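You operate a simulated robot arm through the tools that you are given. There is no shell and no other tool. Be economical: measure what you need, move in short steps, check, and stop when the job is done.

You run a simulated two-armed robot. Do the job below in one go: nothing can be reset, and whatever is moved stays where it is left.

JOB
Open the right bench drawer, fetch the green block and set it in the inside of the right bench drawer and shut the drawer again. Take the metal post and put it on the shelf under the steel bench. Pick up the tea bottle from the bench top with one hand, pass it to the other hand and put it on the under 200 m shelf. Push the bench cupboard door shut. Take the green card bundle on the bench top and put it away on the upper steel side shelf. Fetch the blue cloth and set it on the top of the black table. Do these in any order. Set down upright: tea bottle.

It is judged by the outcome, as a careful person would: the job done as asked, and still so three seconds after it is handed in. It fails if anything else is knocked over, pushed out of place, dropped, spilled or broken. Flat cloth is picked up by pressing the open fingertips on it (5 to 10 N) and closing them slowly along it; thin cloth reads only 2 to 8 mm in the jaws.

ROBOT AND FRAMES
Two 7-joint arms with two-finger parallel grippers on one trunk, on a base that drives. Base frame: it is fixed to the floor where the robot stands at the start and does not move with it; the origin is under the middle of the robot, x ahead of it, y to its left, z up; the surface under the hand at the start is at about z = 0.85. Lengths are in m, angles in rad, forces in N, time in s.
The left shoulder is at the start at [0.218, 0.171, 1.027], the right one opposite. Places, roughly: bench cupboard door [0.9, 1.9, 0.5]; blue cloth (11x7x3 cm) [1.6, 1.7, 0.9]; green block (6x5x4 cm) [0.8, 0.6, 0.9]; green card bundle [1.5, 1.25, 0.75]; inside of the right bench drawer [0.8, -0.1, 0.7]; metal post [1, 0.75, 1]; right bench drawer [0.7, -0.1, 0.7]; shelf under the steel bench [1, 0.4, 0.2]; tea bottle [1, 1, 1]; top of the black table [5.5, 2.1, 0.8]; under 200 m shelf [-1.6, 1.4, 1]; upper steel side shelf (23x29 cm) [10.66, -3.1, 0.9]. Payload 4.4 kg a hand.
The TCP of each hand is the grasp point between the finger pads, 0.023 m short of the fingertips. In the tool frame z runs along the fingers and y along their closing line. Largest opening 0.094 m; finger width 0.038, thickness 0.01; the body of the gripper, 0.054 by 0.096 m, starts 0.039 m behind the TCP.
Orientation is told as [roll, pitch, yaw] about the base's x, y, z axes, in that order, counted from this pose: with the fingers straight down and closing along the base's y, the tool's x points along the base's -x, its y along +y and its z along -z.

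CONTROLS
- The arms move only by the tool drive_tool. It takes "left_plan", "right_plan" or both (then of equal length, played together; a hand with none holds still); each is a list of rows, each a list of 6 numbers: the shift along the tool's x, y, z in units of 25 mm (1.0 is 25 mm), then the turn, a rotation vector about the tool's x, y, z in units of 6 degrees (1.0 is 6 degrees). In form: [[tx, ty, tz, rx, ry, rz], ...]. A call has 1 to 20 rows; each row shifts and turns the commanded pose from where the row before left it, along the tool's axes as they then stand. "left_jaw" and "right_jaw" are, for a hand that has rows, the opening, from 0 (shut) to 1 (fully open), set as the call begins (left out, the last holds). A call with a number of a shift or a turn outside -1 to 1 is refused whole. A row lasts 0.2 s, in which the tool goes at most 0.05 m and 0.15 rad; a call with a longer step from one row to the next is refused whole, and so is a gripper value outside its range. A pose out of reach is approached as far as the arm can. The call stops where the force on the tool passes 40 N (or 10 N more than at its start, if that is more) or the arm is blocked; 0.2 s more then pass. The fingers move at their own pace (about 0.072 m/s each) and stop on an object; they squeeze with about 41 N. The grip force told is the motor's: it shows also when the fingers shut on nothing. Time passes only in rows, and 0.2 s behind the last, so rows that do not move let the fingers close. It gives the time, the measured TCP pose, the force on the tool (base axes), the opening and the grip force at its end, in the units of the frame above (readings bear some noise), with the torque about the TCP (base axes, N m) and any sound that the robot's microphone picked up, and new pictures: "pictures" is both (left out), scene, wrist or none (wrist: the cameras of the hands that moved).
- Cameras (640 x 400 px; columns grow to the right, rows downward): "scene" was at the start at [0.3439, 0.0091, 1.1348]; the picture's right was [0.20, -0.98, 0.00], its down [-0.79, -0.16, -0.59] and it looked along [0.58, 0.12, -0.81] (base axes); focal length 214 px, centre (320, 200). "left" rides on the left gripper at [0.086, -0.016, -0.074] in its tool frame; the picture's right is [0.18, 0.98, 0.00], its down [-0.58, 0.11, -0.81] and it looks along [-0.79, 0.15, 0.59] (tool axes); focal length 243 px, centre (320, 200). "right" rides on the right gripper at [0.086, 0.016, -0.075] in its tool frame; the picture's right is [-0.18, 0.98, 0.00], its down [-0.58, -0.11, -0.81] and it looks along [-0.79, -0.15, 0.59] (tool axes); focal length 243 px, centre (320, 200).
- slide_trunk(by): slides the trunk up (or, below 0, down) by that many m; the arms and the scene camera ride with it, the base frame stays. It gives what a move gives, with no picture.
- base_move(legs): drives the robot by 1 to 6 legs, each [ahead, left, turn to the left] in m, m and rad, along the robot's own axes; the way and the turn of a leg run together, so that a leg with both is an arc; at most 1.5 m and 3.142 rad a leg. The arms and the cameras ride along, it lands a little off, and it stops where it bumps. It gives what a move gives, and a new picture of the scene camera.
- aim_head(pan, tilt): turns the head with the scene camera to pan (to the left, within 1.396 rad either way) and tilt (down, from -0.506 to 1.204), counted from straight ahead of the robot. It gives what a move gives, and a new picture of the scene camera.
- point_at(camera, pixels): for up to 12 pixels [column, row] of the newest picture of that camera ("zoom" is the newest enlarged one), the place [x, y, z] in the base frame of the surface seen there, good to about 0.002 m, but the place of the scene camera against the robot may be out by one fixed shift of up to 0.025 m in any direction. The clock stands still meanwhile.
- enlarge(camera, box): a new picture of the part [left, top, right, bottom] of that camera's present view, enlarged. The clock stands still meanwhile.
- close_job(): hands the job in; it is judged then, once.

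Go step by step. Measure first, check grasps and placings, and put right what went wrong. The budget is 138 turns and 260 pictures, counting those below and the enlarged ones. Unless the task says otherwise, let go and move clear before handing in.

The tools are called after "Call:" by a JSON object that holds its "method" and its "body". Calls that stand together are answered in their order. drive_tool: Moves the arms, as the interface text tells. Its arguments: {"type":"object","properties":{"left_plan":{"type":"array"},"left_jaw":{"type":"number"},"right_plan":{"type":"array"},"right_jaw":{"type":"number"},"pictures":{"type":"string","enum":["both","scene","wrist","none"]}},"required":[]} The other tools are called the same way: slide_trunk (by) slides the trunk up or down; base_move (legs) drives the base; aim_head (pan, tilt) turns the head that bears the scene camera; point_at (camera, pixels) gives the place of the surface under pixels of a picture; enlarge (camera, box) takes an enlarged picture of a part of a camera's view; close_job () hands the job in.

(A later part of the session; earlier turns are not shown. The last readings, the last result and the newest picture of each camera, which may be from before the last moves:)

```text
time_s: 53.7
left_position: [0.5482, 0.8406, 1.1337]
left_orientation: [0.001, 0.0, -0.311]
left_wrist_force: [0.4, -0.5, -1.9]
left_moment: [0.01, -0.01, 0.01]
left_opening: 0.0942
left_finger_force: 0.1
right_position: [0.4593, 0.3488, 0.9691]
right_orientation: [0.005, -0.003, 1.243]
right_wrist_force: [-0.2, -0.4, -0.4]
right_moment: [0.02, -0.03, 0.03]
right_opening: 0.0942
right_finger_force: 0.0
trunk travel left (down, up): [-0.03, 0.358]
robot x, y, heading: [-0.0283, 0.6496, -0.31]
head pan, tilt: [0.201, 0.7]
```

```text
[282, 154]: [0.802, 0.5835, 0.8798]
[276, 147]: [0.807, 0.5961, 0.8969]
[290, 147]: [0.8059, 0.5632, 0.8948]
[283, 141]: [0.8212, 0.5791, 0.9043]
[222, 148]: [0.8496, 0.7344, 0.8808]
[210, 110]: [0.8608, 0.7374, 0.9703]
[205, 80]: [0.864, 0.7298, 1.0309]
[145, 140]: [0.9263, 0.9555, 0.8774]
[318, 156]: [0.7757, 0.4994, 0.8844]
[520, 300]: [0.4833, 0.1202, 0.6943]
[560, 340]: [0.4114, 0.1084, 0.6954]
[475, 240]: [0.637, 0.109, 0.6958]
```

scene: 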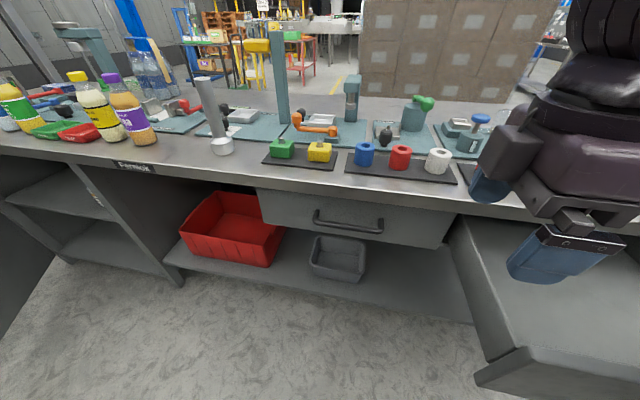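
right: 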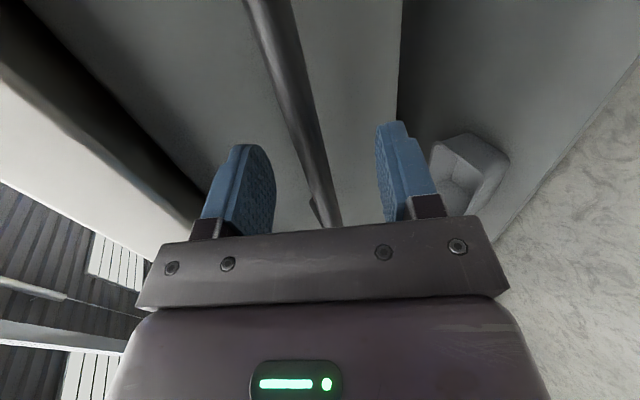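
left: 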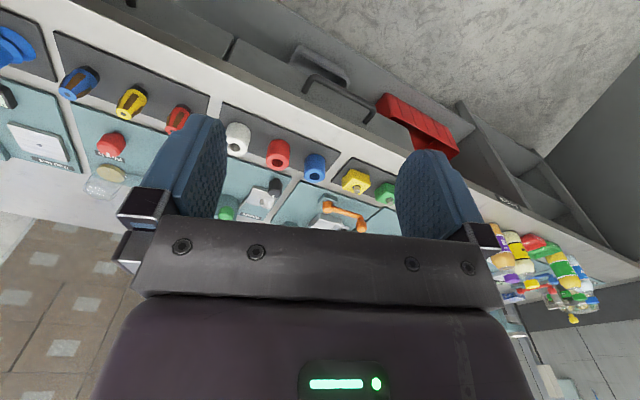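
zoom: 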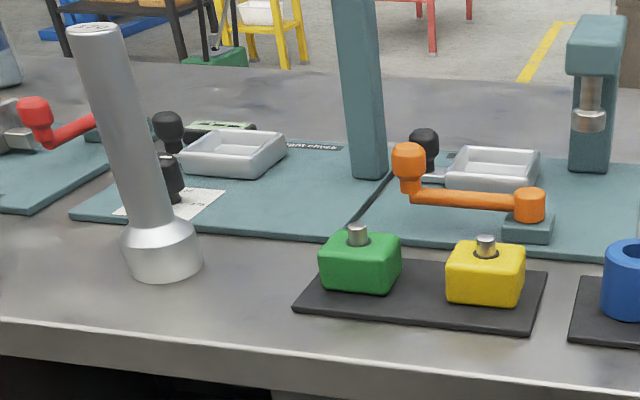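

Block centre ≈ (0.82,0.576), top ≈0.88 true. Moving the left hand above it at height, passing clear of the post.

Call:
{"method": "drive_tool", "body": {"left_plan": [[0, -0.97, 0, 0, 0, 0], [0, -0.97, 0, 0, 0, 0], [0, -0.97, 0, 0, 0, 0], [0, -0.97, 0, 0, 0, 0], [0, -0.97, 0, 0, 0, 0], [0, -0.97, 0, 0, 0, 0], [0, -0.97, 0, 0, 0, 0], [-1, 0, 0, 0, 0, 0], [-1, 0, 0, 0, 0, 0], [-1, 0, 0, 0, 0, 0], [-1, 0, 0, 0, 0, 0], [-1, 0, 0, 0, 0, 0], [-1, 0, 0, 0, 0, 0], [-1, 0, 0, 0, 0, 0], [-1, 0, 0, 0, 0, 0], [-1, 0, 0, 0, 0, 0], [-1, 0, 0, 0, 0, 0], [-1, 0, 0, 0, 0, 0]], "left_jaw": 0.9, "pictures": "wrist"}}

```text
time_s: 57.5
left_position: [0.7257, 0.6055, 1.1345]
left_orientation: [0.0, -0.002, -0.31]
left_wrist_force: [0.2, 0.2, 0.1]
left_moment: [0.03, 0.01, 0.0]
left_opening: 0.0848
left_finger_force: 0.1
left hand out of reach, approached as far as the arm can: row 17, 18
right_position: [0.4591, 0.3487, 0.9704]
right_orientation: [0.005, -0.001, 1.243]
right_wrist_force: [-0.1, -0.3, 0.4]
right_moment: [0.0, 0.01, -0.03]
right_opening: 0.0939
right_finger_force: 0.1
trunk travel left (down, up): [-0.03, 0.358]
robot x, y, heading: [-0.0295, 0.6435, -0.311]
head pan, tilt: [0.201, 0.7]
```

left: 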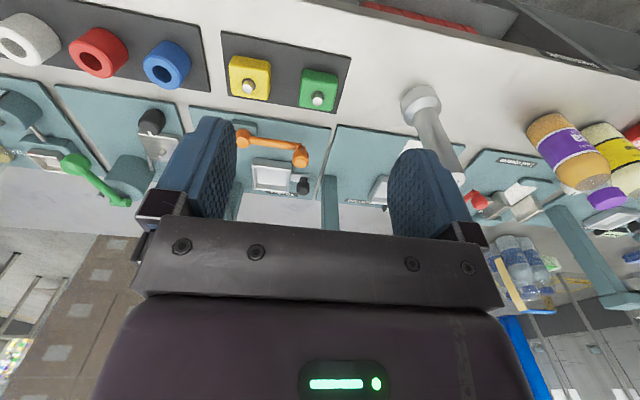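

Near the reach limit at this height. I'll measure the block in the wrist view at (318,90).

Call:
{"method": "point_at", "body": {"camera": "left", "pixels": [[308, 78], [332, 80], [328, 104], [304, 100], [317, 98], [317, 72], [258, 75], [420, 95], [440, 155], [570, 150], [605, 195]]}}

```text
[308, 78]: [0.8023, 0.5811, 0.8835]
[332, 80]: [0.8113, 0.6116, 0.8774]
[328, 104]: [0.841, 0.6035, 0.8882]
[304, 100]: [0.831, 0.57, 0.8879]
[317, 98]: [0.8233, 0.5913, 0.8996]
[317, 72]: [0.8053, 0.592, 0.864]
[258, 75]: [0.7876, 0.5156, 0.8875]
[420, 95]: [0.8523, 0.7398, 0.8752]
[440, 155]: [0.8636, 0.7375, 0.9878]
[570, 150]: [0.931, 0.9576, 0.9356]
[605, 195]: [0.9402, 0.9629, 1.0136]
```

Block centre from the wrist: (0.821,0.592), top 0.8885, aligned with bench. Descending toward it.

Call:
{"method": "drive_tool", "body": {"left_plan": [[0, 0, 1, 0, 0, 0], [0, 0, 1, 0, 0, 0], [-0.5, 0.1, 0.8, 0, 0, 0], [-0.5, 0.1, 0.8, 0, 0, 0], [-0.5, 0.1, 0.8, 0, 0, 0], [-0.5, 0.1, 0.6, 0, 0, 0], [-0.6, 0.1, 0.6, 0, 0, 0], [-0.6, 0.1, 0.4, 0, 0, 0], [-0.6, 0.04, 0, 0, 0, 0]], "left_jaw": 0.88, "pictures": "wrist"}}

Call:
{"method": "point_at", "body": {"camera": "left", "pixels": [[300, 100], [340, 100], [320, 120], [300, 80], [340, 80], [320, 60]]}}

```text
time_s: 59.5
left_position: [0.7906, 0.6059, 0.9956]
left_orientation: [0.001, 0.0, -0.308]
left_wrist_force: [0.2, 0.1, -0.8]
left_moment: [-0.02, 0.05, -0.03]
left_opening: 0.0828
left_finger_force: 0.1
left hand out of reach, approached as far as the arm can: row 7, 8, 9
right_position: [0.4596, 0.3476, 0.9705]
right_orientation: [0.007, -0.002, 1.243]
right_wrist_force: [0.9, 0.8, 0.2]
right_moment: [0.01, 0.01, 0.01]
right_opening: 0.0943
right_finger_force: 0.0
trunk travel left (down, up): [-0.03, 0.358]
robot x, y, heading: [-0.0322, 0.6485, -0.311]
head pan, tilt: [0.201, 0.7]
```

left: 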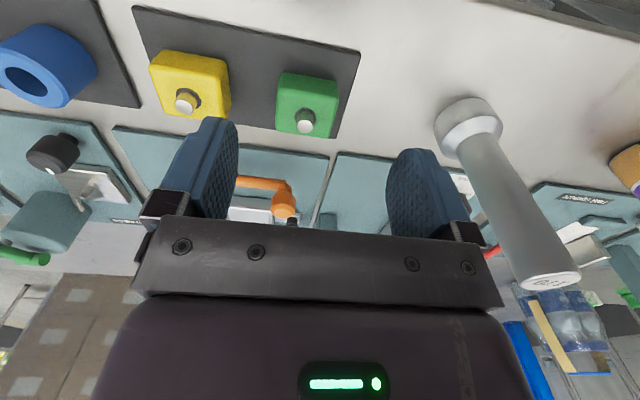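

```text
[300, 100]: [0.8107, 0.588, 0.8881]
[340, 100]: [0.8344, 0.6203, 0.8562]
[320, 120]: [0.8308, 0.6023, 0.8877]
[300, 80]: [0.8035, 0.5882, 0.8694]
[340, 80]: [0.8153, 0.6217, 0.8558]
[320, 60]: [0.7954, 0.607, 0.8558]
```

Reach-limited at fwd 0.8. I'll retract the hand a little, drive the base 0.1 forward, and continue.

Call:
{"method": "drive_tool", "body": {"left_plan": [[1, 0, 0, 0, 0, 0], [1, 0, 0, 0, 0, 0], [1, 0, 0, 0, 0, 0]], "pictures": "none"}}

Call:
{"method": "base_move", "body": {"legs": [[0.1, 0, 0]]}}

```text
time_s: 60.3
left_position: [0.7184, 0.6297, 0.9957]
left_orientation: [-0.001, -0.001, -0.308]
left_wrist_force: [-0.2, 0.7, 0.6]
left_moment: [-0.01, 0.02, 0.01]
left_opening: 0.0826
left_finger_force: 0.1
right_position: [0.4587, 0.3476, 0.9708]
right_orientation: [0.004, -0.004, 1.243]
right_wrist_force: [1.4, 0.5, -0.4]
right_moment: [-0.02, -0.08, -0.01]
right_opening: 0.0939
right_finger_force: 0.2
trunk travel left (down, up): [-0.03, 0.358]
robot x, y, heading: [-0.0288, 0.6497, -0.31]
head pan, tilt: [0.201, 0.7]
```

```text
time_s: 61.5
left_position: [0.8154, 0.5983, 0.9952]
left_orientation: [0.0, 0.001, -0.312]
left_wrist_force: [0.0, 0.1, 0.1]
left_moment: [0.01, 0.04, -0.01]
left_opening: 0.0826
left_finger_force: 0.1
right_position: [0.5552, 0.3166, 0.9694]
right_orientation: [0.007, -0.004, 1.242]
right_wrist_force: [-0.4, -0.6, -0.1]
right_moment: [0.03, -0.03, -0.03]
right_opening: 0.0941
right_finger_force: 0.1
trunk travel left (down, up): [-0.03, 0.358]
robot x, y, heading: [0.0752, 0.6191, -0.307]
head pan, tilt: [0.201, 0.7]
```

scene: 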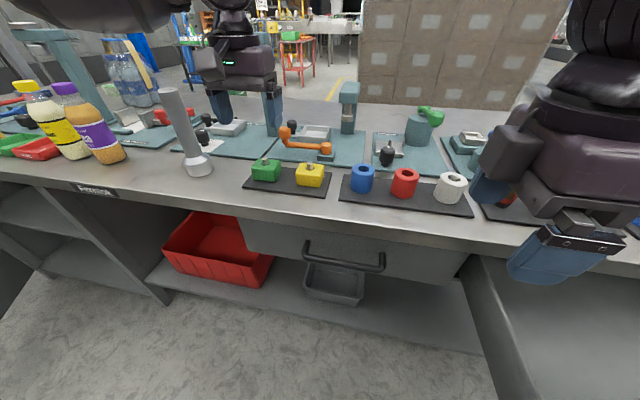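

Hand is nearly over the block: 7 mm forward and 3 mm right to go. Descending to z≈0.877.

Call:
{"method": "drive_tool", "body": {"left_plan": [[-0.15, -0.06, 0.94, 0, 0, 0], [-0.14, -0.06, 0.94, 0, 0, 0], [0, 0, 0.94, 0, 0, 0], [0, 0, 0.94, 0, 0, 0], [0, 0, 0.9, 0, 0, 0], [0, 0, 0, 0, 0, 0]], "left_jaw": 0.88, "pictures": "wrist"}}

```text
time_s: 62.9
left_position: [0.8215, 0.5933, 0.8797]
left_orientation: [-0.001, 0.0, -0.311]
left_wrist_force: [-0.1, -0.2, -0.1]
left_moment: [-0.01, -0.02, 0.01]
left_opening: 0.0827
left_finger_force: 0.1
right_position: [0.5555, 0.317, 0.9696]
right_orientation: [0.005, -0.003, 1.243]
right_wrist_force: [-0.3, 0.1, 0.7]
right_moment: [-0.01, 0.03, 0.02]
right_opening: 0.0939
right_finger_force: 0.1
trunk travel left (down, up): [-0.03, 0.358]
robot x, y, heading: [0.0693, 0.6183, -0.313]
head pan, tilt: [0.201, 0.7]
```

left: 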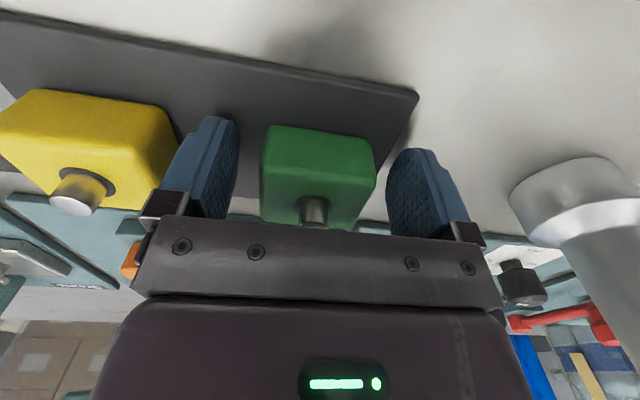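

The block sits between the fingers. Closing and lifting.

Call:
{"method": "drive_tool", "body": {"left_plan": [[0, 0, 0, 0, 0, 0], [0, 0, 0, 0, 0, 0], [0, 0, 0, 0, 0, 0], [0, 0, -1, 0, 0, 0], [0, 0, -1, 0, 0, 0], [0, 0, -1, 0, 0, 0], [0, 0, -1, 0, 0, 0], [0, 0, -1, 0, 0, 0], [0, 0, -1, 0, 0, 0]], "left_jaw": 0, "pictures": "wrist"}}

```text
time_s: 64.8
left_position: [0.8216, 0.5934, 1.029]
left_orientation: [0.002, 0.002, -0.31]
left_wrist_force: [-0.2, -0.8, -0.8]
left_moment: [0.0, 0.0, -0.02]
left_opening: 0.0513
left_finger_force: 40.7
right_position: [0.555, 0.3176, 0.9704]
right_orientation: [0.005, -0.004, 1.243]
right_wrist_force: [-0.3, 0.3, 0.6]
right_moment: [0.0, -0.01, 0.0]
right_opening: 0.094
right_finger_force: 0.1
trunk travel left (down, up): [-0.03, 0.358]
robot x, y, heading: [0.0662, 0.6173, -0.311]
head pan, tilt: [0.201, 0.7]
```

left: 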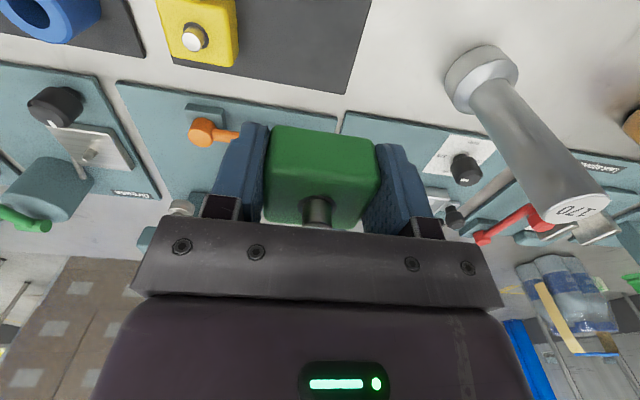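

Block held (opening 0.051). Driving back, right, and forward to stand before the open drawer.

Call:
{"method": "base_move", "body": {"legs": [[-0.3, 0, 0], [0, -0.55, 0], [0.14, 0, 0]]}}

Call:
{"method": "aim_head", "body": {"pan": 0.1, "tilt": 0.85}}

```text
time_s: 72.7
left_position: [0.5018, 0.12, 1.0274]
left_orientation: [-0.001, 0.001, -0.307]
left_wrist_force: [0.2, -0.8, -1.1]
left_moment: [0.05, 0.02, 0.03]
left_opening: 0.0514
left_finger_force: 41.0
right_position: [0.2373, -0.1549, 0.9702]
right_orientation: [0.006, -0.003, 1.244]
right_wrist_force: [0.1, -0.5, -0.4]
right_moment: [-0.01, -0.01, -0.01]
right_opening: 0.094
right_finger_force: 0.2
trunk travel left (down, up): [-0.03, 0.358]
robot x, y, heading: [-0.2538, 0.1432, -0.306]
head pan, tilt: [0.201, 0.7]
```

scene: 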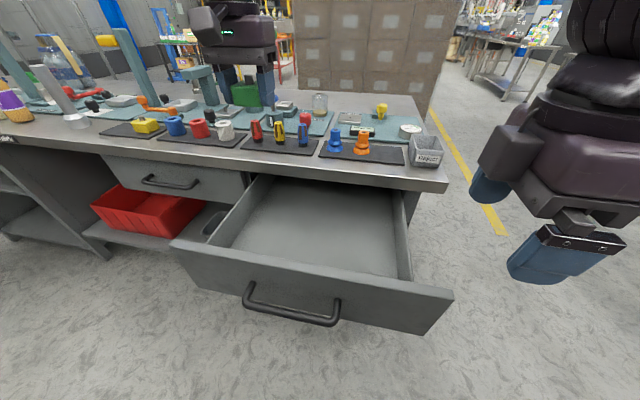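

```text
time_s: 73.4
left_position: [0.5015, 0.1206, 1.0283]
left_orientation: [0.0, 0.0, -0.309]
left_wrist_force: [0.4, 0.2, -1.4]
left_moment: [0.02, 0.0, -0.07]
left_opening: 0.0513
left_finger_force: 40.9
right_position: [0.2356, -0.1549, 0.9686]
right_orientation: [0.005, -0.004, 1.244]
right_wrist_force: [-0.5, 0.4, -0.2]
right_moment: [-0.01, 0.0, 0.05]
right_opening: 0.0941
right_finger_force: 0.0
trunk travel left (down, up): [-0.03, 0.358]
robot x, y, heading: [-0.2516, 0.1437, -0.312]
head pan, tilt: [0.099, 0.85]
```

scene: 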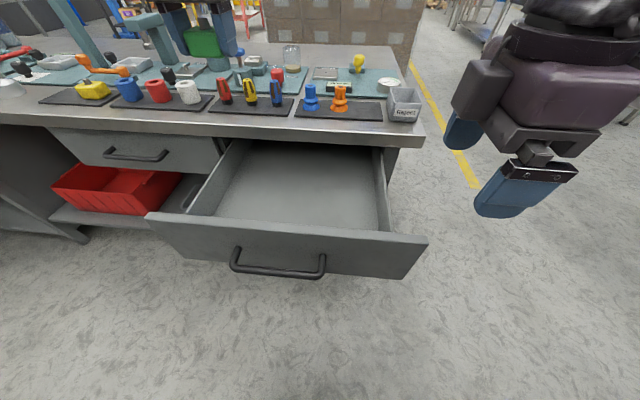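

Standing before the open, empty drawer. Measuring its interior.

Call:
{"method": "point_at", "body": {"camera": "scene", "pixels": [[290, 190], [270, 175], [250, 210], [340, 210], [300, 223], [160, 213], [420, 240], [235, 145], [280, 272], [210, 180]]}}

```text
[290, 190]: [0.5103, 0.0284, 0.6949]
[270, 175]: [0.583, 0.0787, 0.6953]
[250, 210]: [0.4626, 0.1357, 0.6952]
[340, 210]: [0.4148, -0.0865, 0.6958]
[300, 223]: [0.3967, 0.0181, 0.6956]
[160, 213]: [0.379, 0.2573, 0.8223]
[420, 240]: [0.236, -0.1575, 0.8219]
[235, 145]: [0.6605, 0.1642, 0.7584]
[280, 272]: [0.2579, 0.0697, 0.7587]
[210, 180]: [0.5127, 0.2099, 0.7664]
```

Aim to place at (0.45,0.03), floor z≈0.677 true. Moving over and descending part way.

Call:
{"method": "drive_tool", "body": {"left_plan": [[0.2, -1, 0, 0, 0, 0], [0.2, -1, 0, 0, 0, 0], [0.2, -1, 0, 0, 0, 0], [0.2, -1, 0, 0, 0, 0], [0, 0, 1, 0, 0, 0], [0, 0, 1, 0, 0, 0], [0, 0, 1, 0, 0, 0], [0, 0, 1, 0, 0, 0], [0, 0, 1, 0, 0, 0], [0, 0, 1, 0, 0, 0], [0, 0, 1, 0, 0, 0], [0, 0, 1, 0, 0, 0]], "pictures": "both"}}

```text
time_s: 76.0
left_position: [0.4776, 0.0762, 0.8323]
left_orientation: [0.0, 0.0, -0.31]
left_wrist_force: [0.1, 0.3, -1.2]
left_moment: [0.01, 0.03, 0.02]
left_opening: 0.0516
left_finger_force: 40.6
left hand out of reach, approached as far as the arm can: row 3, 4, 11
right_position: [0.237, -0.1546, 0.969]
right_orientation: [0.008, -0.003, 1.244]
right_wrist_force: [-0.3, -0.2, 0.1]
right_moment: [0.03, 0.0, -0.02]
right_opening: 0.0939
right_finger_force: 0.1
trunk travel left (down, up): [-0.03, 0.358]
robot x, y, heading: [-0.2506, 0.1483, -0.305]
head pan, tilt: [0.099, 0.85]
```

scene: 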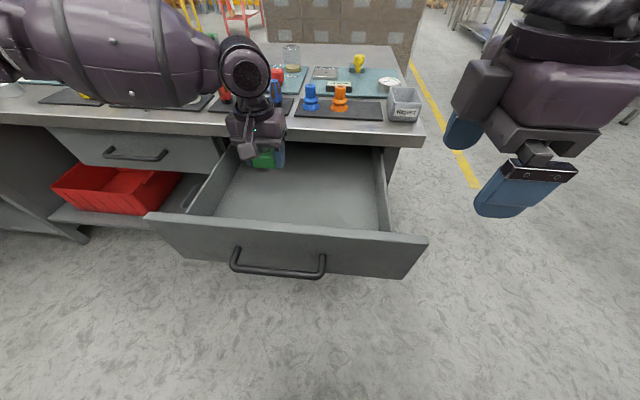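
left: 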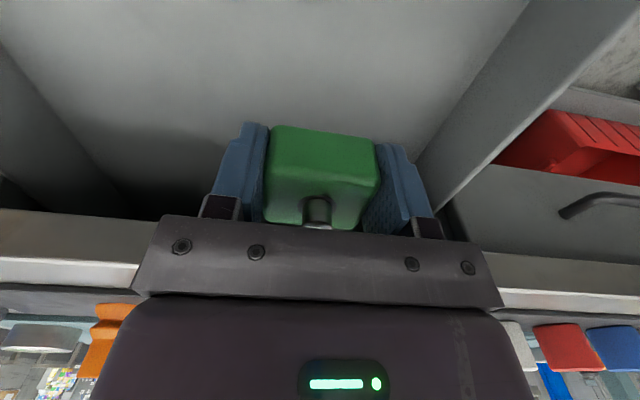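

Position (0.478,0.076) is inside the drawer too, fine. Continue down.

Call:
{"method": "drive_tool", "body": {"left_plan": [[0, 0, 1, 0, 0, 0], [0, 0, 1, 0, 0, 0], [0, 0, 1, 0, 0, 0], [0, 0, 0.8, 0, 0, 0]], "pictures": "wrist"}}

```text
time_s: 77.0
left_position: [0.4947, 0.1016, 0.7535]
left_orientation: [0.0, 0.001, -0.308]
left_wrist_force: [0.4, -0.3, -1.7]
left_moment: [-0.01, 0.04, 0.03]
left_opening: 0.0515
left_finger_force: 40.8
left hand out of reach, approached as far as the arm can: row 1, 2, 3, 4
right_position: [0.2354, -0.1548, 0.9714]
right_orientation: [0.005, -0.003, 1.244]
right_wrist_force: [0.0, -1.3, -0.5]
right_moment: [0.0, 0.0, 0.01]
right_opening: 0.094
right_finger_force: 0.1
trunk travel left (down, up): [-0.03, 0.358]
robot x, y, heading: [-0.2506, 0.1466, -0.313]
head pan, tilt: [0.099, 0.85]
```

left: 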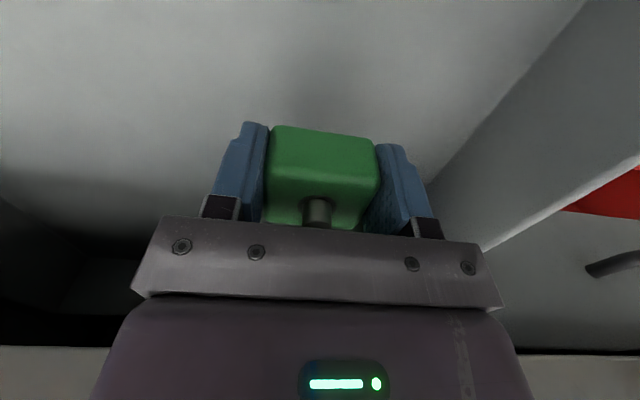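

The arm is cramped and drifts left. I'll shift the base right/back a bit with the hand in the drawer's free middle, and lower the trunk 0.03.

Call:
{"method": "base_move", "body": {"legs": [[-0.05, -0.09, 0]]}}

Call:
{"method": "slide_trunk", "body": {"by": -0.03}}

Call:
{"method": "drive_tool", "body": {"left_plan": [[-0.4, 0.5, 0, 0, 0, 0], [-0.4, 0.5, 0, 0, 0, 0]], "pictures": "wrist"}}

```text
time_s: 78.5
left_position: [0.4196, 0.0319, 0.7522]
left_orientation: [-0.001, 0.001, -0.311]
left_wrist_force: [-0.6, -0.1, -1.2]
left_moment: [-0.02, 0.03, 0.02]
left_opening: 0.0514
left_finger_force: 40.9
right_position: [0.1615, -0.2251, 0.9704]
right_orientation: [0.005, -0.004, 1.244]
right_wrist_force: [0.3, 0.3, 0.0]
right_moment: [-0.02, 0.0, -0.01]
right_opening: 0.094
right_finger_force: 0.1
trunk travel left (down, up): [-0.03, 0.358]
robot x, y, heading: [-0.3248, 0.0747, -0.307]
head pan, tilt: [0.099, 0.85]
```

scene: 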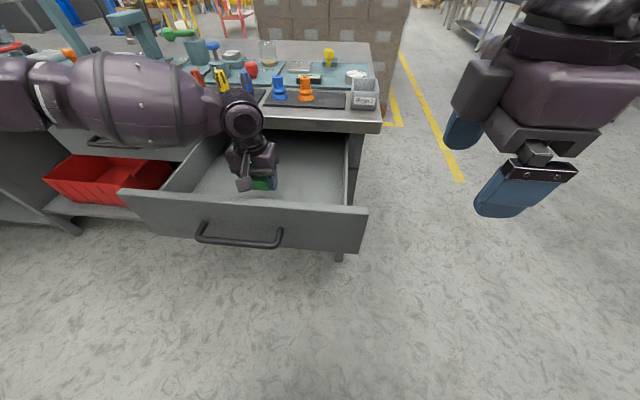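

```text
time_s: 79.2
left_position: [0.4193, 0.0326, 0.7243]
left_orientation: [0.001, 0.0, -0.308]
left_wrist_force: [0.4, -0.1, -0.1]
left_moment: [0.01, 0.01, 0.03]
left_opening: 0.0516
left_finger_force: 41.0
right_position: [0.1598, -0.2254, 0.9412]
right_orientation: [0.004, -0.004, 1.242]
right_wrist_force: [-0.3, -0.3, 1.5]
right_moment: [-0.02, -0.02, 0.02]
right_opening: 0.094
right_finger_force: 0.2
trunk travel left (down, up): [0.0, 0.388]
robot x, y, heading: [-0.3267, 0.0767, -0.31]
head pan, tilt: [0.099, 0.85]
```

```text
time_s: 79.8
left_position: [0.4455, 0.0504, 0.7239]
left_orientation: [-0.001, 0.002, -0.309]
left_wrist_force: [0.0, 0.5, -1.0]
left_moment: [-0.03, 0.01, 0.01]
left_opening: 0.0513
left_finger_force: 41.0
right_position: [0.1607, -0.2255, 0.94]
right_orientation: [0.004, -0.004, 1.244]
right_wrist_force: [0.7, -1.0, -0.2]
right_moment: [0.0, -0.02, 0.02]
right_opening: 0.0941
right_finger_force: 0.1
trunk travel left (down, up): [0.0, 0.388]
robot x, y, heading: [-0.3262, 0.0725, -0.311]
head pan, tilt: [0.099, 0.85]
```

left: 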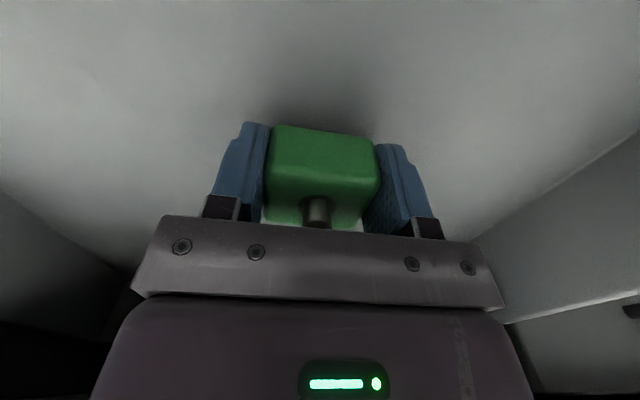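

Measuring the drawer floor with the wrist camera and stepping down until contact.

Call:
{"method": "point_at", "body": {"camera": "left", "pixels": [[320, 60], [450, 150], [180, 150]]}}

Call:
{"method": "drive_tool", "body": {"left_plan": [[-0.1, 0.1, 0.3, 0, 0, 0], [-0.1, 0.1, 0.3, 0, 0, 0]], "pictures": "none"}}

```text
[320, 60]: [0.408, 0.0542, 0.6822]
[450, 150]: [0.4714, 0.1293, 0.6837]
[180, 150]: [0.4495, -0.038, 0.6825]
```

```text
time_s: 80.4
left_position: [0.4531, 0.053, 0.7084]
left_orientation: [-0.001, -0.001, -0.31]
left_wrist_force: [0.3, -0.2, -1.6]
left_moment: [-0.02, 0.01, 0.03]
left_opening: 0.0513
left_finger_force: 40.8
right_position: [0.1607, -0.2249, 0.9396]
right_orientation: [0.007, -0.004, 1.245]
right_wrist_force: [-0.3, 0.3, 0.0]
right_moment: [0.0, 0.03, 0.03]
right_opening: 0.0939
right_finger_force: 0.0
trunk travel left (down, up): [0.0, 0.388]
robot x, y, heading: [-0.325, 0.0746, -0.305]
head pan, tilt: [0.099, 0.85]
```

Call:
{"method": "drive_tool", "body": {"left_plan": [[0, 0, 0.06, 0, 0, 0], [0, 0, 0, 0, 0, 0]], "pictures": "none"}}

Call:
{"method": "drive_tool", "body": {"left_plan": [[0, 0, 0, 0, 0, 0], [0, 0, 0, 0, 0, 0], [0, 0, -0.5, 0, 0, 0], [0, 0, -1, 0, 0, 0], [0, 0, -1, 0, 0, 0], [0, 0, -1, 0, 0, 0], [0, 0, -1, 0, 0, 0], [0, 0, -1, 0, 0, 0], [0, 0, -1, 0, 0, 0], [0, 0, -1, 0, 0, 0], [0, 0, -1, 0, 0, 0], [0, 0, -1, 0, 0, 0], [0, 0, -1, 0, 0, 0]], "left_jaw": 0.8, "pictures": "both"}}

```text
time_s: 81.0
left_position: [0.4516, 0.0544, 0.7072]
left_orientation: [0.001, 0.002, -0.31]
left_wrist_force: [-0.7, -0.7, -1.1]
left_moment: [0.0, 0.03, 0.0]
left_opening: 0.0515
left_finger_force: 40.6
right_position: [0.1612, -0.2254, 0.9403]
right_orientation: [0.006, -0.002, 1.245]
right_wrist_force: [0.1, -0.3, -0.1]
right_moment: [-0.05, 0.01, 0.0]
right_opening: 0.0941
right_finger_force: 0.1
trunk travel left (down, up): [0.0, 0.388]
robot x, y, heading: [-0.3306, 0.0763, -0.31]
head pan, tilt: [0.099, 0.85]
```

```text
time_s: 83.8
left_position: [0.4519, 0.0528, 0.9687]
left_orientation: [0.0, 0.001, -0.309]
left_wrist_force: [1.0, 1.0, -0.3]
left_moment: [0.03, 0.03, -0.01]
left_opening: 0.0755
left_finger_force: 0.1
right_position: [0.1603, -0.226, 0.9397]
right_orientation: [0.005, -0.001, 1.244]
right_wrist_force: [0.3, 0.1, 0.7]
right_moment: [0.0, 0.02, 0.01]
right_opening: 0.0939
right_finger_force: 0.1
trunk travel left (down, up): [0.0, 0.388]
robot x, y, heading: [-0.3241, 0.0735, -0.311]
head pan, tilt: [0.099, 0.85]
```

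scene: 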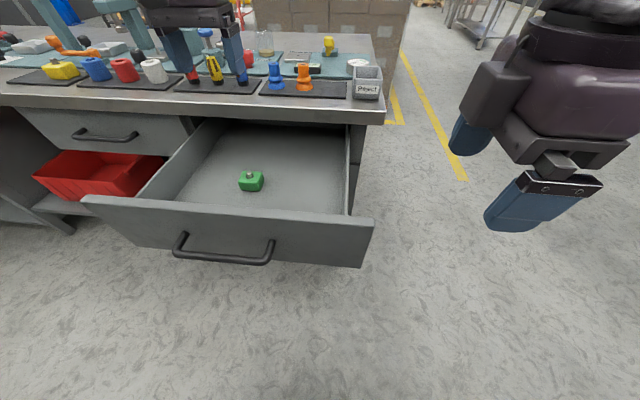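
left: 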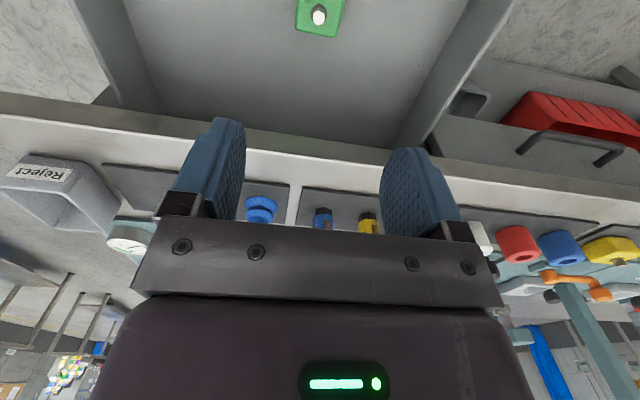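

Block is flat in the drawer. Now I'll back up 0.27 m and lower the left hand in front of the handle bar to push it shut.

Call:
{"method": "base_move", "body": {"legs": [[-0.27, 0, 0]]}}

Call:
{"method": "drive_tool", "body": {"left_plan": [[0, -0.5, 1, 0, 0, 0], [0, -0.4, 1, 0, 0, 0], [0, 0, 1, 0, 0, 0], [0, 0, 1, 0, 0, 0], [0, 0, 1, 0, 0, 0], [0, 0, 1, 0, 0, 0], [0, 0, 1, 0, 0, 0], [0, 0, 1, 0, 0, 0], [0, 0, 0.9, 0, 0, 0]], "left_jaw": 0.3, "pictures": "both"}}

```text
time_s: 85.8
left_position: [0.1939, 0.1348, 0.97]
left_orientation: [-0.001, 0.001, -0.309]
left_wrist_force: [-0.3, -0.7, 0.6]
left_moment: [0.01, -0.01, -0.01]
left_opening: 0.0751
left_finger_force: 0.1
right_position: [-0.0963, -0.1422, 0.94]
right_orientation: [0.007, -0.004, 1.243]
right_wrist_force: [-0.7, 0.7, 0.3]
right_moment: [-0.03, -0.02, -0.04]
right_opening: 0.0937
right_finger_force: 0.3
trunk travel left (down, up): [0.0, 0.388]
robot x, y, heading: [-0.5834, 0.1553, -0.311]
head pan, tilt: [0.099, 0.85]
```

scene: 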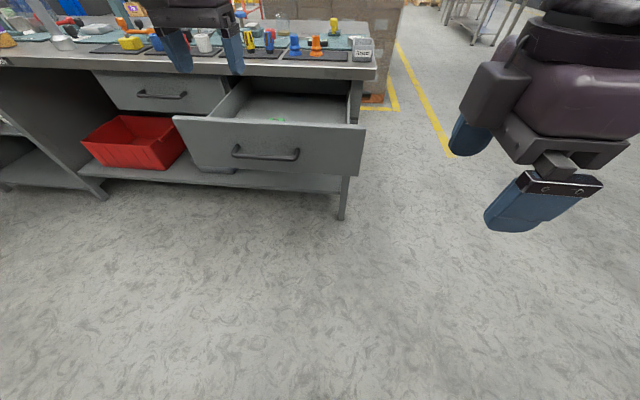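

```text
time_s: 87.8
left_position: [0.1878, 0.1136, 0.7461]
left_orientation: [0.0, 0.001, -0.309]
left_wrist_force: [0.2, 0.4, 0.9]
left_moment: [0.0, -0.06, 0.0]
left_opening: 0.0282
left_finger_force: 0.1
right_position: [-0.0965, -0.1418, 0.9385]
right_orientation: [0.007, -0.002, 1.242]
right_wrist_force: [0.0, 0.1, -0.4]
right_moment: [0.03, 0.0, 0.01]
right_opening: 0.0939
right_finger_force: 0.0
trunk travel left (down, up): [0.0, 0.388]
robot x, y, heading: [-0.5823, 0.1575, -0.31]
head pan, tilt: [0.099, 0.85]
```

scene: 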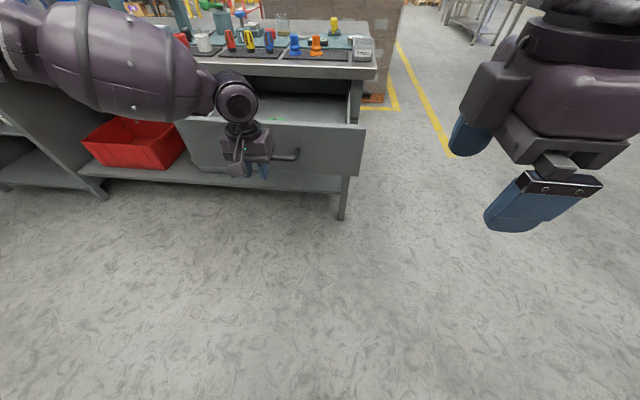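
left: 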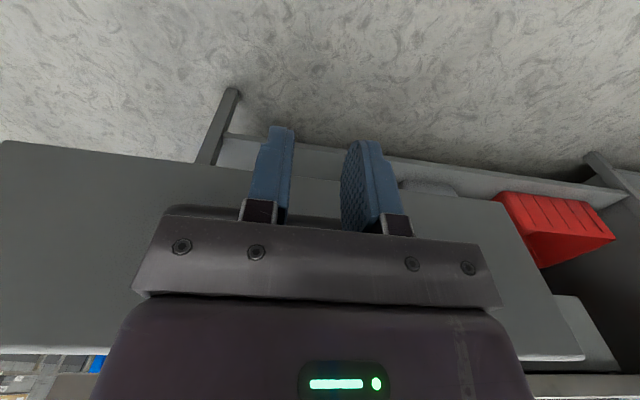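

The hand is ~4 cm in front of the bar. Driving forward 0.30 m to push the drawer.

Call:
{"method": "base_move", "body": {"legs": [[0.3, 0, 0]]}}

Call:
{"method": "drive_tool", "body": {"left_plan": [[-0.4, 0, 0, 0, 0, 0], [-0.4, 0, 0, 0, 0, 0], [-0.4, 0, 0, 0, 0, 0], [-0.4, 0, 0, 0, 0, 0]], "pictures": "scene"}}

```text
time_s: 89.8
left_position: [0.4755, 0.0217, 0.7465]
left_orientation: [0.0, 0.001, -0.309]
left_wrist_force: [-0.3, -0.3, -0.1]
left_moment: [0.03, -0.01, 0.03]
left_opening: 0.0282
left_finger_force: 0.0
right_position: [0.1928, -0.2362, 0.9393]
right_orientation: [0.006, -0.004, 1.244]
right_wrist_force: [0.3, -0.3, -1.4]
right_moment: [-0.01, -0.01, 0.02]
right_opening: 0.0938
right_finger_force: 0.0
trunk travel left (down, up): [0.0, 0.388]
robot x, y, heading: [-0.2972, 0.0645, -0.311]
head pan, tilt: [0.099, 0.85]
```

scene: 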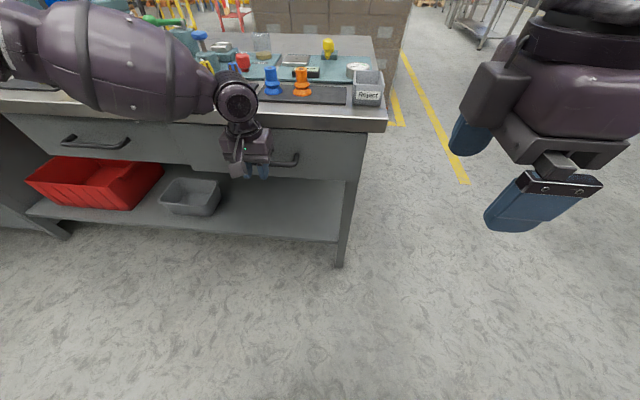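

```text
time_s: 90.5
left_position: [0.4907, 0.0161, 0.7472]
left_orientation: [0.0, 0.01, -0.317]
left_wrist_force: [-19.4, 5.2, 8.2]
left_moment: [-0.48, -1.96, 0.28]
left_opening: 0.0282
left_finger_force: 0.0
left hand out of reach, approached as far as the arm can: row 3
right_position: [0.1899, -0.2343, 0.9413]
right_orientation: [0.004, -0.003, 1.244]
right_wrist_force: [-0.2, 1.1, -0.1]
right_moment: [-0.06, 0.03, 0.01]
right_opening: 0.0941
right_finger_force: 0.0
trunk travel left (down, up): [0.0, 0.388]
robot x, y, heading: [-0.2959, 0.0638, -0.308]
head pan, tilt: [0.099, 0.85]
stopped in row 3 (left hand): the force on the tool passed its limit at 55 N (the readings are from after the stop); the commanded pose is now the measured one
```

scene: 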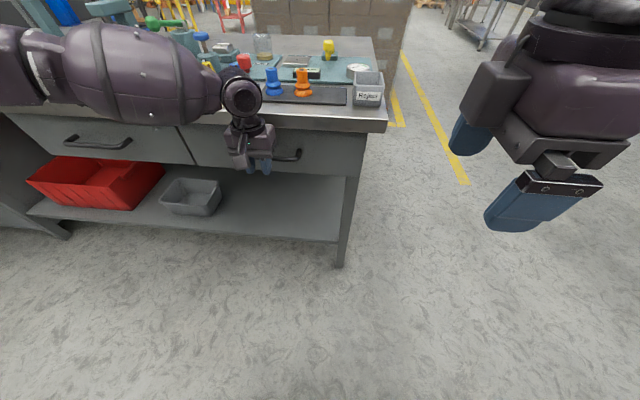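

The drawer is shut (force spike at the closed position). Backing away, raising the left hand and tilting it 45° forward for the post.

Call:
{"method": "base_move", "body": {"legs": [[-0.4, 0, 0], [0, 0.85, 0]]}}

Call:
{"method": "drive_tool", "body": {"left_plan": [[0, 0, -1, 0, 0, 0], [0, 0, -1, 0, 0, 0], [0, 0, -1, 0, 0, 0], [0, 0, -1, 0, 0, 0], [0, 0, -1, 0, 0, 0], [0, 0, -1, 0, 0, 0], [0, 0, -1, 0, 0, 0], [0, 0, -1, 0, 0, 0], [0, 0, -1, 0, 0, 0], [0, 0, 0, 0, -1, 0], [0, 0, 0, 0, -1, 0], [0, 0, 0, 0, -1, 0], [0, 0, 0, 0, -1, 0], [0, 0, 0, 0, -1, 0], [0, 0, 0, 0, -1, 0], [0, 0, 0, 0, -1, 0], [0, 0, 0, 0, -1, 0]], "left_jaw": 0.9, "pictures": "both"}}

```text
time_s: 100.5
left_position: [0.3723, 0.9527, 0.745]
left_orientation: [-0.001, 0.012, -0.313]
left_wrist_force: [-0.9, 0.1, 0.5]
left_moment: [-0.02, -0.03, -0.03]
left_opening: 0.0281
left_finger_force: 0.0
right_position: [0.0709, 0.7003, 0.9395]
right_orientation: [0.004, -0.006, 1.247]
right_wrist_force: [-0.8, 0.2, -0.4]
right_moment: [0.02, 0.01, 0.0]
right_opening: 0.0938
right_finger_force: 0.1
trunk travel left (down, up): [0.0, 0.388]
robot x, y, heading: [-0.4165, 0.9983, -0.306]
head pan, tilt: [0.099, 0.85]
```

scene: 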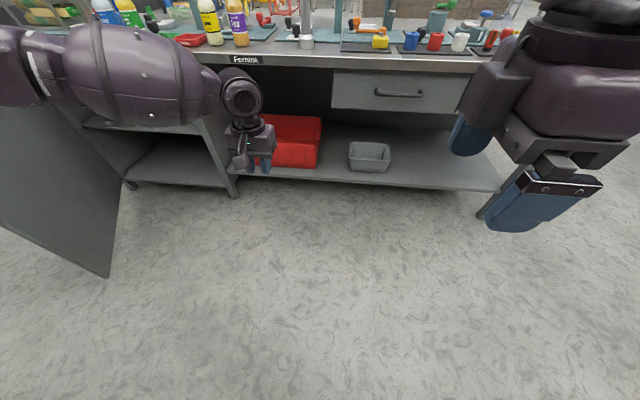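

```text
time_s: 104.1
left_position: [0.3753, 0.9525, 0.9701]
left_orientation: [-0.002, -0.829, -0.31]
left_wrist_force: [0.4, 0.5, 0.0]
left_moment: [0.02, 0.0, 0.03]
left_opening: 0.0845
left_finger_force: 0.1
right_position: [0.0719, 0.7004, 0.9392]
right_orientation: [0.005, -0.002, 1.249]
right_wrist_force: [-0.2, 0.6, 0.1]
right_moment: [-0.01, 0.0, 0.0]
right_opening: 0.0939
right_finger_force: 0.0
trunk travel left (down, up): [0.0, 0.388]
robot x, y, heading: [-0.4174, 0.9987, -0.304]
head pan, tilt: [0.099, 0.85]
```

scene: 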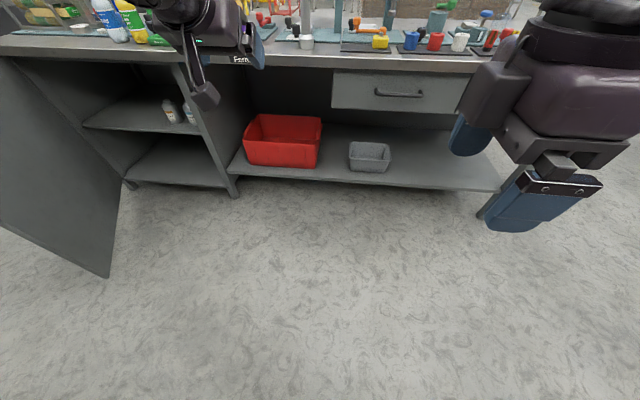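
left: 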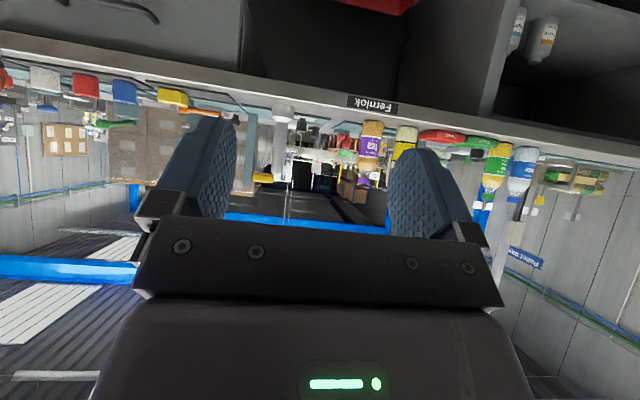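

Moving the base forward 0.40 and right 0.05 to bring the hand before the post.

Call:
{"method": "base_move", "body": {"legs": [[0.4, -0.055, 0]]}}

Call:
{"method": "enlarge", "body": {"camera": "left", "box": [120, 0, 520, 250]}}

```text
time_s: 106.6
left_position: [0.7412, 0.7812, 0.9702]
left_orientation: [-0.001, -0.824, -0.312]
left_wrist_force: [-0.7, 0.6, -0.5]
left_moment: [-0.03, -0.03, 0.01]
left_opening: 0.0844
left_finger_force: 0.0
right_position: [0.4388, 0.5281, 0.9388]
right_orientation: [0.008, -0.003, 1.252]
right_wrist_force: [0.0, 1.1, 0.7]
right_moment: [0.02, 0.03, 0.01]
right_opening: 0.0942
right_finger_force: 0.0
trunk travel left (down, up): [0.0, 0.388]
robot x, y, heading: [-0.055, 0.8265, -0.301]
head pan, tilt: [0.099, 0.85]
```

scene: 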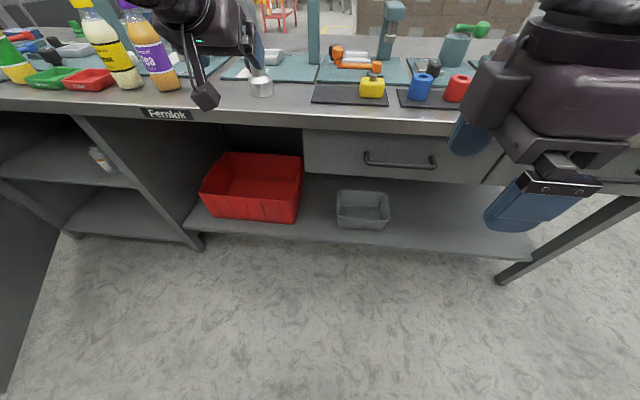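

```text
1.60 times, centred on (320, 125) of left
```

zoom: 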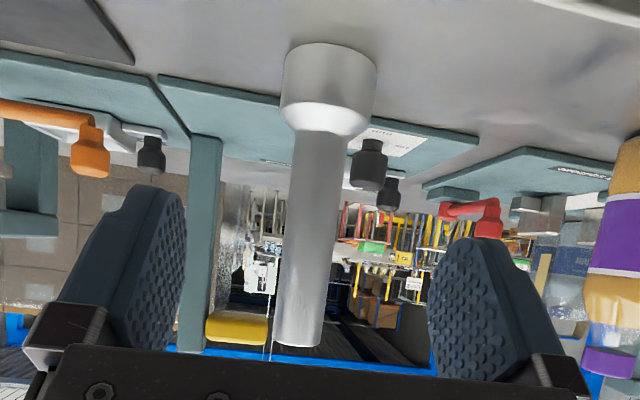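

Call:
{"method": "point_at", "body": {"camera": "zoom", "pixels": [[310, 230], [305, 300], [298, 335], [280, 300], [335, 230], [325, 80], [300, 150], [318, 60]]}}

```text
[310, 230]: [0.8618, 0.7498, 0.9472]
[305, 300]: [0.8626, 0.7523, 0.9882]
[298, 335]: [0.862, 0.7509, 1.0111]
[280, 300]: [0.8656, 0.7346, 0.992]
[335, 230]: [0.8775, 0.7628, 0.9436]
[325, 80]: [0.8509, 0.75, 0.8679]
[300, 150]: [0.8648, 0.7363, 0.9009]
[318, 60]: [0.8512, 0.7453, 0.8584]
```

Post shaft centre ≈ (0.878,0.745); hand just needs 0.14 forward. Driving the base in and gripping.

Call:
{"method": "base_move", "body": {"legs": [[0.138, 0.006, 0]]}}

Call:
{"method": "drive_tool", "body": {"left_plan": [[0, 0, 0, 0, 0, 0]], "pictures": "wrist"}}

```text
time_s: 107.9
left_position: [0.8733, 0.7439, 0.97]
left_orientation: [-0.003, -0.825, -0.31]
left_wrist_force: [-0.8, 0.0, 0.5]
left_moment: [-0.01, -0.04, 0.01]
left_opening: 0.0845
left_finger_force: 0.0
right_position: [0.5703, 0.4937, 0.9401]
right_orientation: [0.007, -0.004, 1.25]
right_wrist_force: [-0.1, -0.2, -0.5]
right_moment: [-0.02, 0.02, -0.03]
right_opening: 0.0942
right_finger_force: 0.1
trunk travel left (down, up): [0.0, 0.388]
robot x, y, heading: [0.0811, 0.7918, -0.309]
head pan, tilt: [0.099, 0.85]
```

scene: 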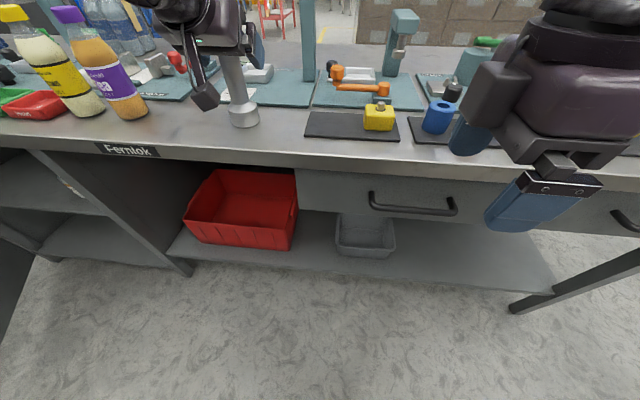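

```text
time_s: 108.3
left_position: [0.875, 0.7456, 0.9709]
left_orientation: [-0.001, -0.826, -0.31]
left_wrist_force: [-1.1, 0.7, 0.7]
left_moment: [-0.02, -0.06, 0.04]
left_opening: 0.0846
left_finger_force: 0.1
right_position: [0.5697, 0.4923, 0.9407]
right_orientation: [0.005, -0.003, 1.251]
right_wrist_force: [0.1, -0.3, -0.1]
right_moment: [-0.01, 0.0, 0.0]
right_opening: 0.0939
right_finger_force: 0.1
trunk travel left (down, up): [0.0, 0.388]
robot x, y, heading: [0.0791, 0.7911, -0.303]
head pan, tilt: [0.099, 0.85]
```

left: 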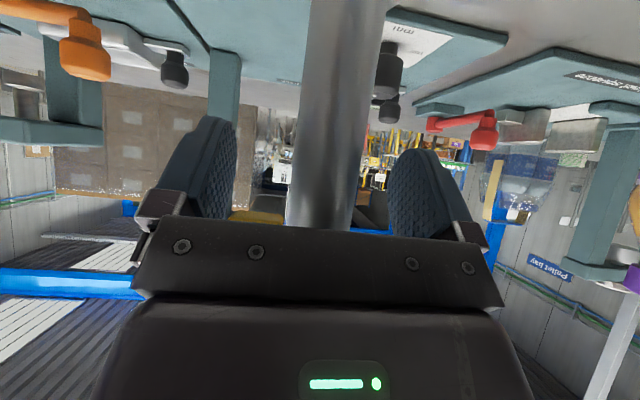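

Shaft is between the fingers. Closing and lifting straight up.

Call:
{"method": "drive_tool", "body": {"left_plan": [[0, 0, 0, 0, 0, 0], [0, 0, 0, 0, 0, 0], [0, 0, 0, 0, 0, 0], [0, 0, 0, 0, 0, 0], [-0.37, 0, -0.34, 0, 0, 0], [-0.73, 0, -0.68, 0, 0, 0], [-0.73, 0, -0.68, 0, 0, 0]], "left_jaw": 0, "pictures": "both"}}

```text
time_s: 109.9
left_position: [0.8753, 0.7452, 1.0317]
left_orientation: [0.002, -0.825, -0.312]
left_wrist_force: [0.0, 0.1, -3.1]
left_moment: [0.11, -0.04, 0.01]
left_opening: 0.0322
left_finger_force: 41.1
right_position: [0.569, 0.4939, 0.9393]
right_orientation: [0.006, -0.003, 1.25]
right_wrist_force: [-0.2, -0.2, -1.2]
right_moment: [0.0, 0.03, 0.01]
right_opening: 0.0942
right_finger_force: 0.0
trunk travel left (down, up): [0.0, 0.388]
robot x, y, heading: [0.0797, 0.7882, -0.307]
head pan, tilt: [0.099, 0.85]
```

scene: 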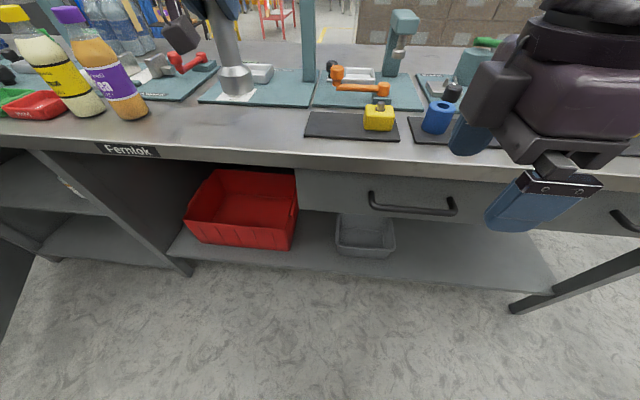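
left: 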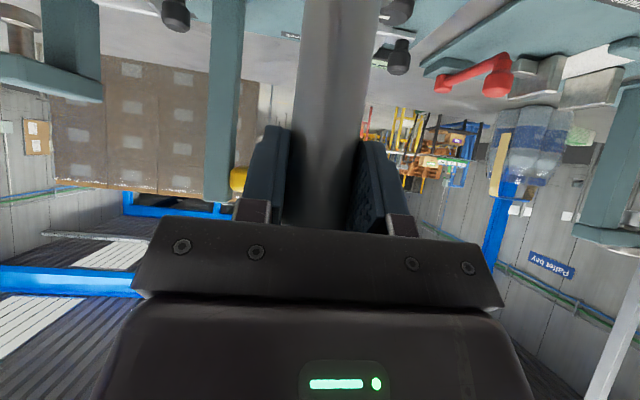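

Post held (light). Backing up and moving right, then lowering the arm over open floor.

Call:
{"method": "base_move", "body": {"legs": [[-0.48, 0, 0], [0, -0.7, 0]]}}

Call:
{"method": "drive_tool", "body": {"left_plan": [[0.72, 0, 0.67, 0, 0, 0], [0.72, 0, 0.67, 0, 0, 0], [0.72, 0, 0.67, 0, 0, 0], [0.72, 0, 0.67, 0, 0, 0], [0.72, 0, 0.67, 0, 0, 0], [0.72, 0, 0.67, 0, 0, 0], [0.72, 0, 0.67, 0, 0, 0], [0.72, 0, 0.67, 0, 0, 0], [0.72, 0, 0.67, 0, 0, 0], [0.72, 0, 0.67, 0, 0, 0], [0.72, 0, 0.67, 0, 0, 0], [0.72, 0, 0.67, 0, 0, 0], [0.72, 0, 0.67, 0, 0, 0], [0.72, 0, 0.67, 0, 0, 0], [0.72, 0, 0.67, 0, 0, 0], [0.72, 0, 0.67, 0, 0, 0], [0.72, 0, 0.67, 0, 0, 0], [0.72, 0, 0.67, 0, 0, 0]], "pictures": "scene"}}

```text
time_s: 119.0
left_position: [0.2058, 0.2177, 1.0316]
left_orientation: [-0.001, -0.827, -0.311]
left_wrist_force: [-0.2, -0.4, -4.0]
left_moment: [-0.1, 0.01, -0.01]
left_opening: 0.0322
left_finger_force: 41.4
right_position: [-0.0983, -0.034, 0.9403]
right_orientation: [0.007, -0.003, 1.25]
right_wrist_force: [0.8, 0.5, 0.3]
right_moment: [-0.02, -0.01, -0.02]
right_opening: 0.0937
right_finger_force: 0.0
trunk travel left (down, up): [0.0, 0.388]
robot x, y, heading: [-0.5876, 0.2634, -0.308]
head pan, tilt: [0.099, 0.85]
```

scene: 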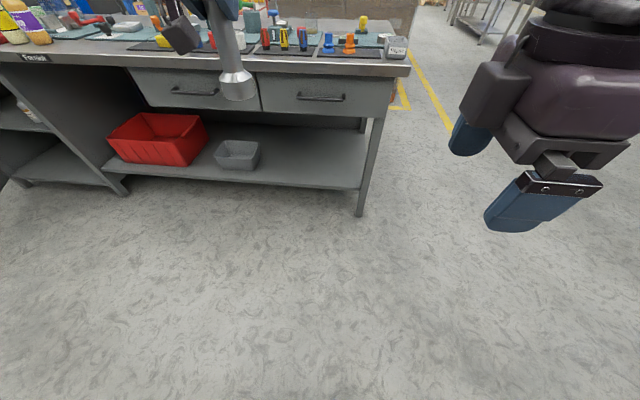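

```text
time_s: 122.8
left_position: [0.2052, 0.2411, 0.6075]
left_orientation: [-0.002, -0.825, -0.311]
left_wrist_force: [0.0, -1.1, -4.4]
left_moment: [-0.11, 0.05, 0.01]
left_opening: 0.0324
left_finger_force: 40.8
left hand out of reach, approached as far as the arm can: row 17, 18
right_position: [-0.0978, -0.0332, 0.9398]
right_orientation: [0.004, -0.004, 1.248]
right_wrist_force: [0.0, 0.6, -0.6]
right_moment: [-0.04, 0.01, -0.01]
right_opening: 0.0939
right_finger_force: 0.1
trunk travel left (down, up): [0.0, 0.388]
robot x, y, heading: [-0.5886, 0.2621, -0.306]
head pan, tilt: [0.099, 0.85]
```

scene: 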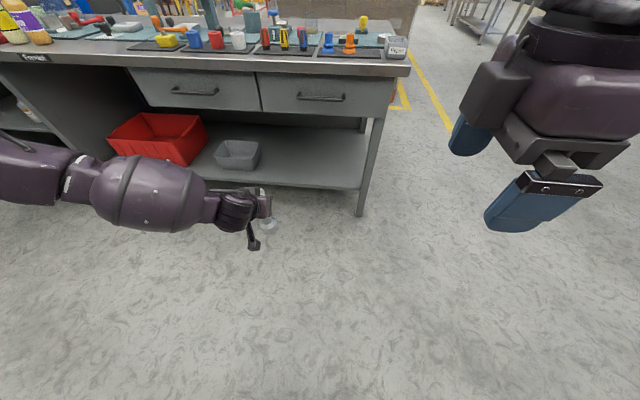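

At z≈0.61 the arm is limited. I'll try extending forward-left while going lower.

Call:
{"method": "drive_tool", "body": {"left_plan": [[0.11, 0.3, 0.92, 0, 0, 0], [0.11, 0.3, 0.92, 0, 0, 0], [0.11, 0.3, 0.92, 0, 0, 0], [0.11, 0.3, 0.92, 0, 0, 0], [0.11, 0.3, 0.92, 0, 0, 0], [0.11, 0.3, 0.92, 0, 0, 0], [0.11, 0.3, 0.92, 0, 0, 0], [0.11, 0.3, 0.92, 0, 0, 0]], "pictures": "scene"}}

```text
time_s: 124.6
left_position: [0.3029, 0.3365, 0.549]
left_orientation: [-0.001, -0.824, -0.311]
left_wrist_force: [-0.9, -0.7, -3.2]
left_moment: [-0.06, 0.06, -0.04]
left_opening: 0.0321
left_finger_force: 40.6
left hand out of reach, approached as far as the arm can: row 1, 2, 3, 4, 5, 6, 7, 8
right_position: [-0.0975, -0.0332, 0.9408]
right_orientation: [0.005, -0.002, 1.25]
right_wrist_force: [-0.1, -0.2, 0.3]
right_moment: [-0.01, 0.0, 0.0]
right_opening: 0.094
right_finger_force: 0.0
trunk travel left (down, up): [0.0, 0.388]
robot x, y, heading: [-0.5855, 0.2645, -0.302]
head pan, tilt: [0.099, 0.85]
```

scene: 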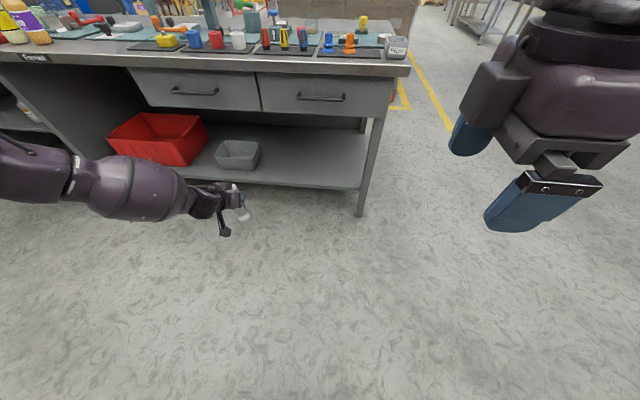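

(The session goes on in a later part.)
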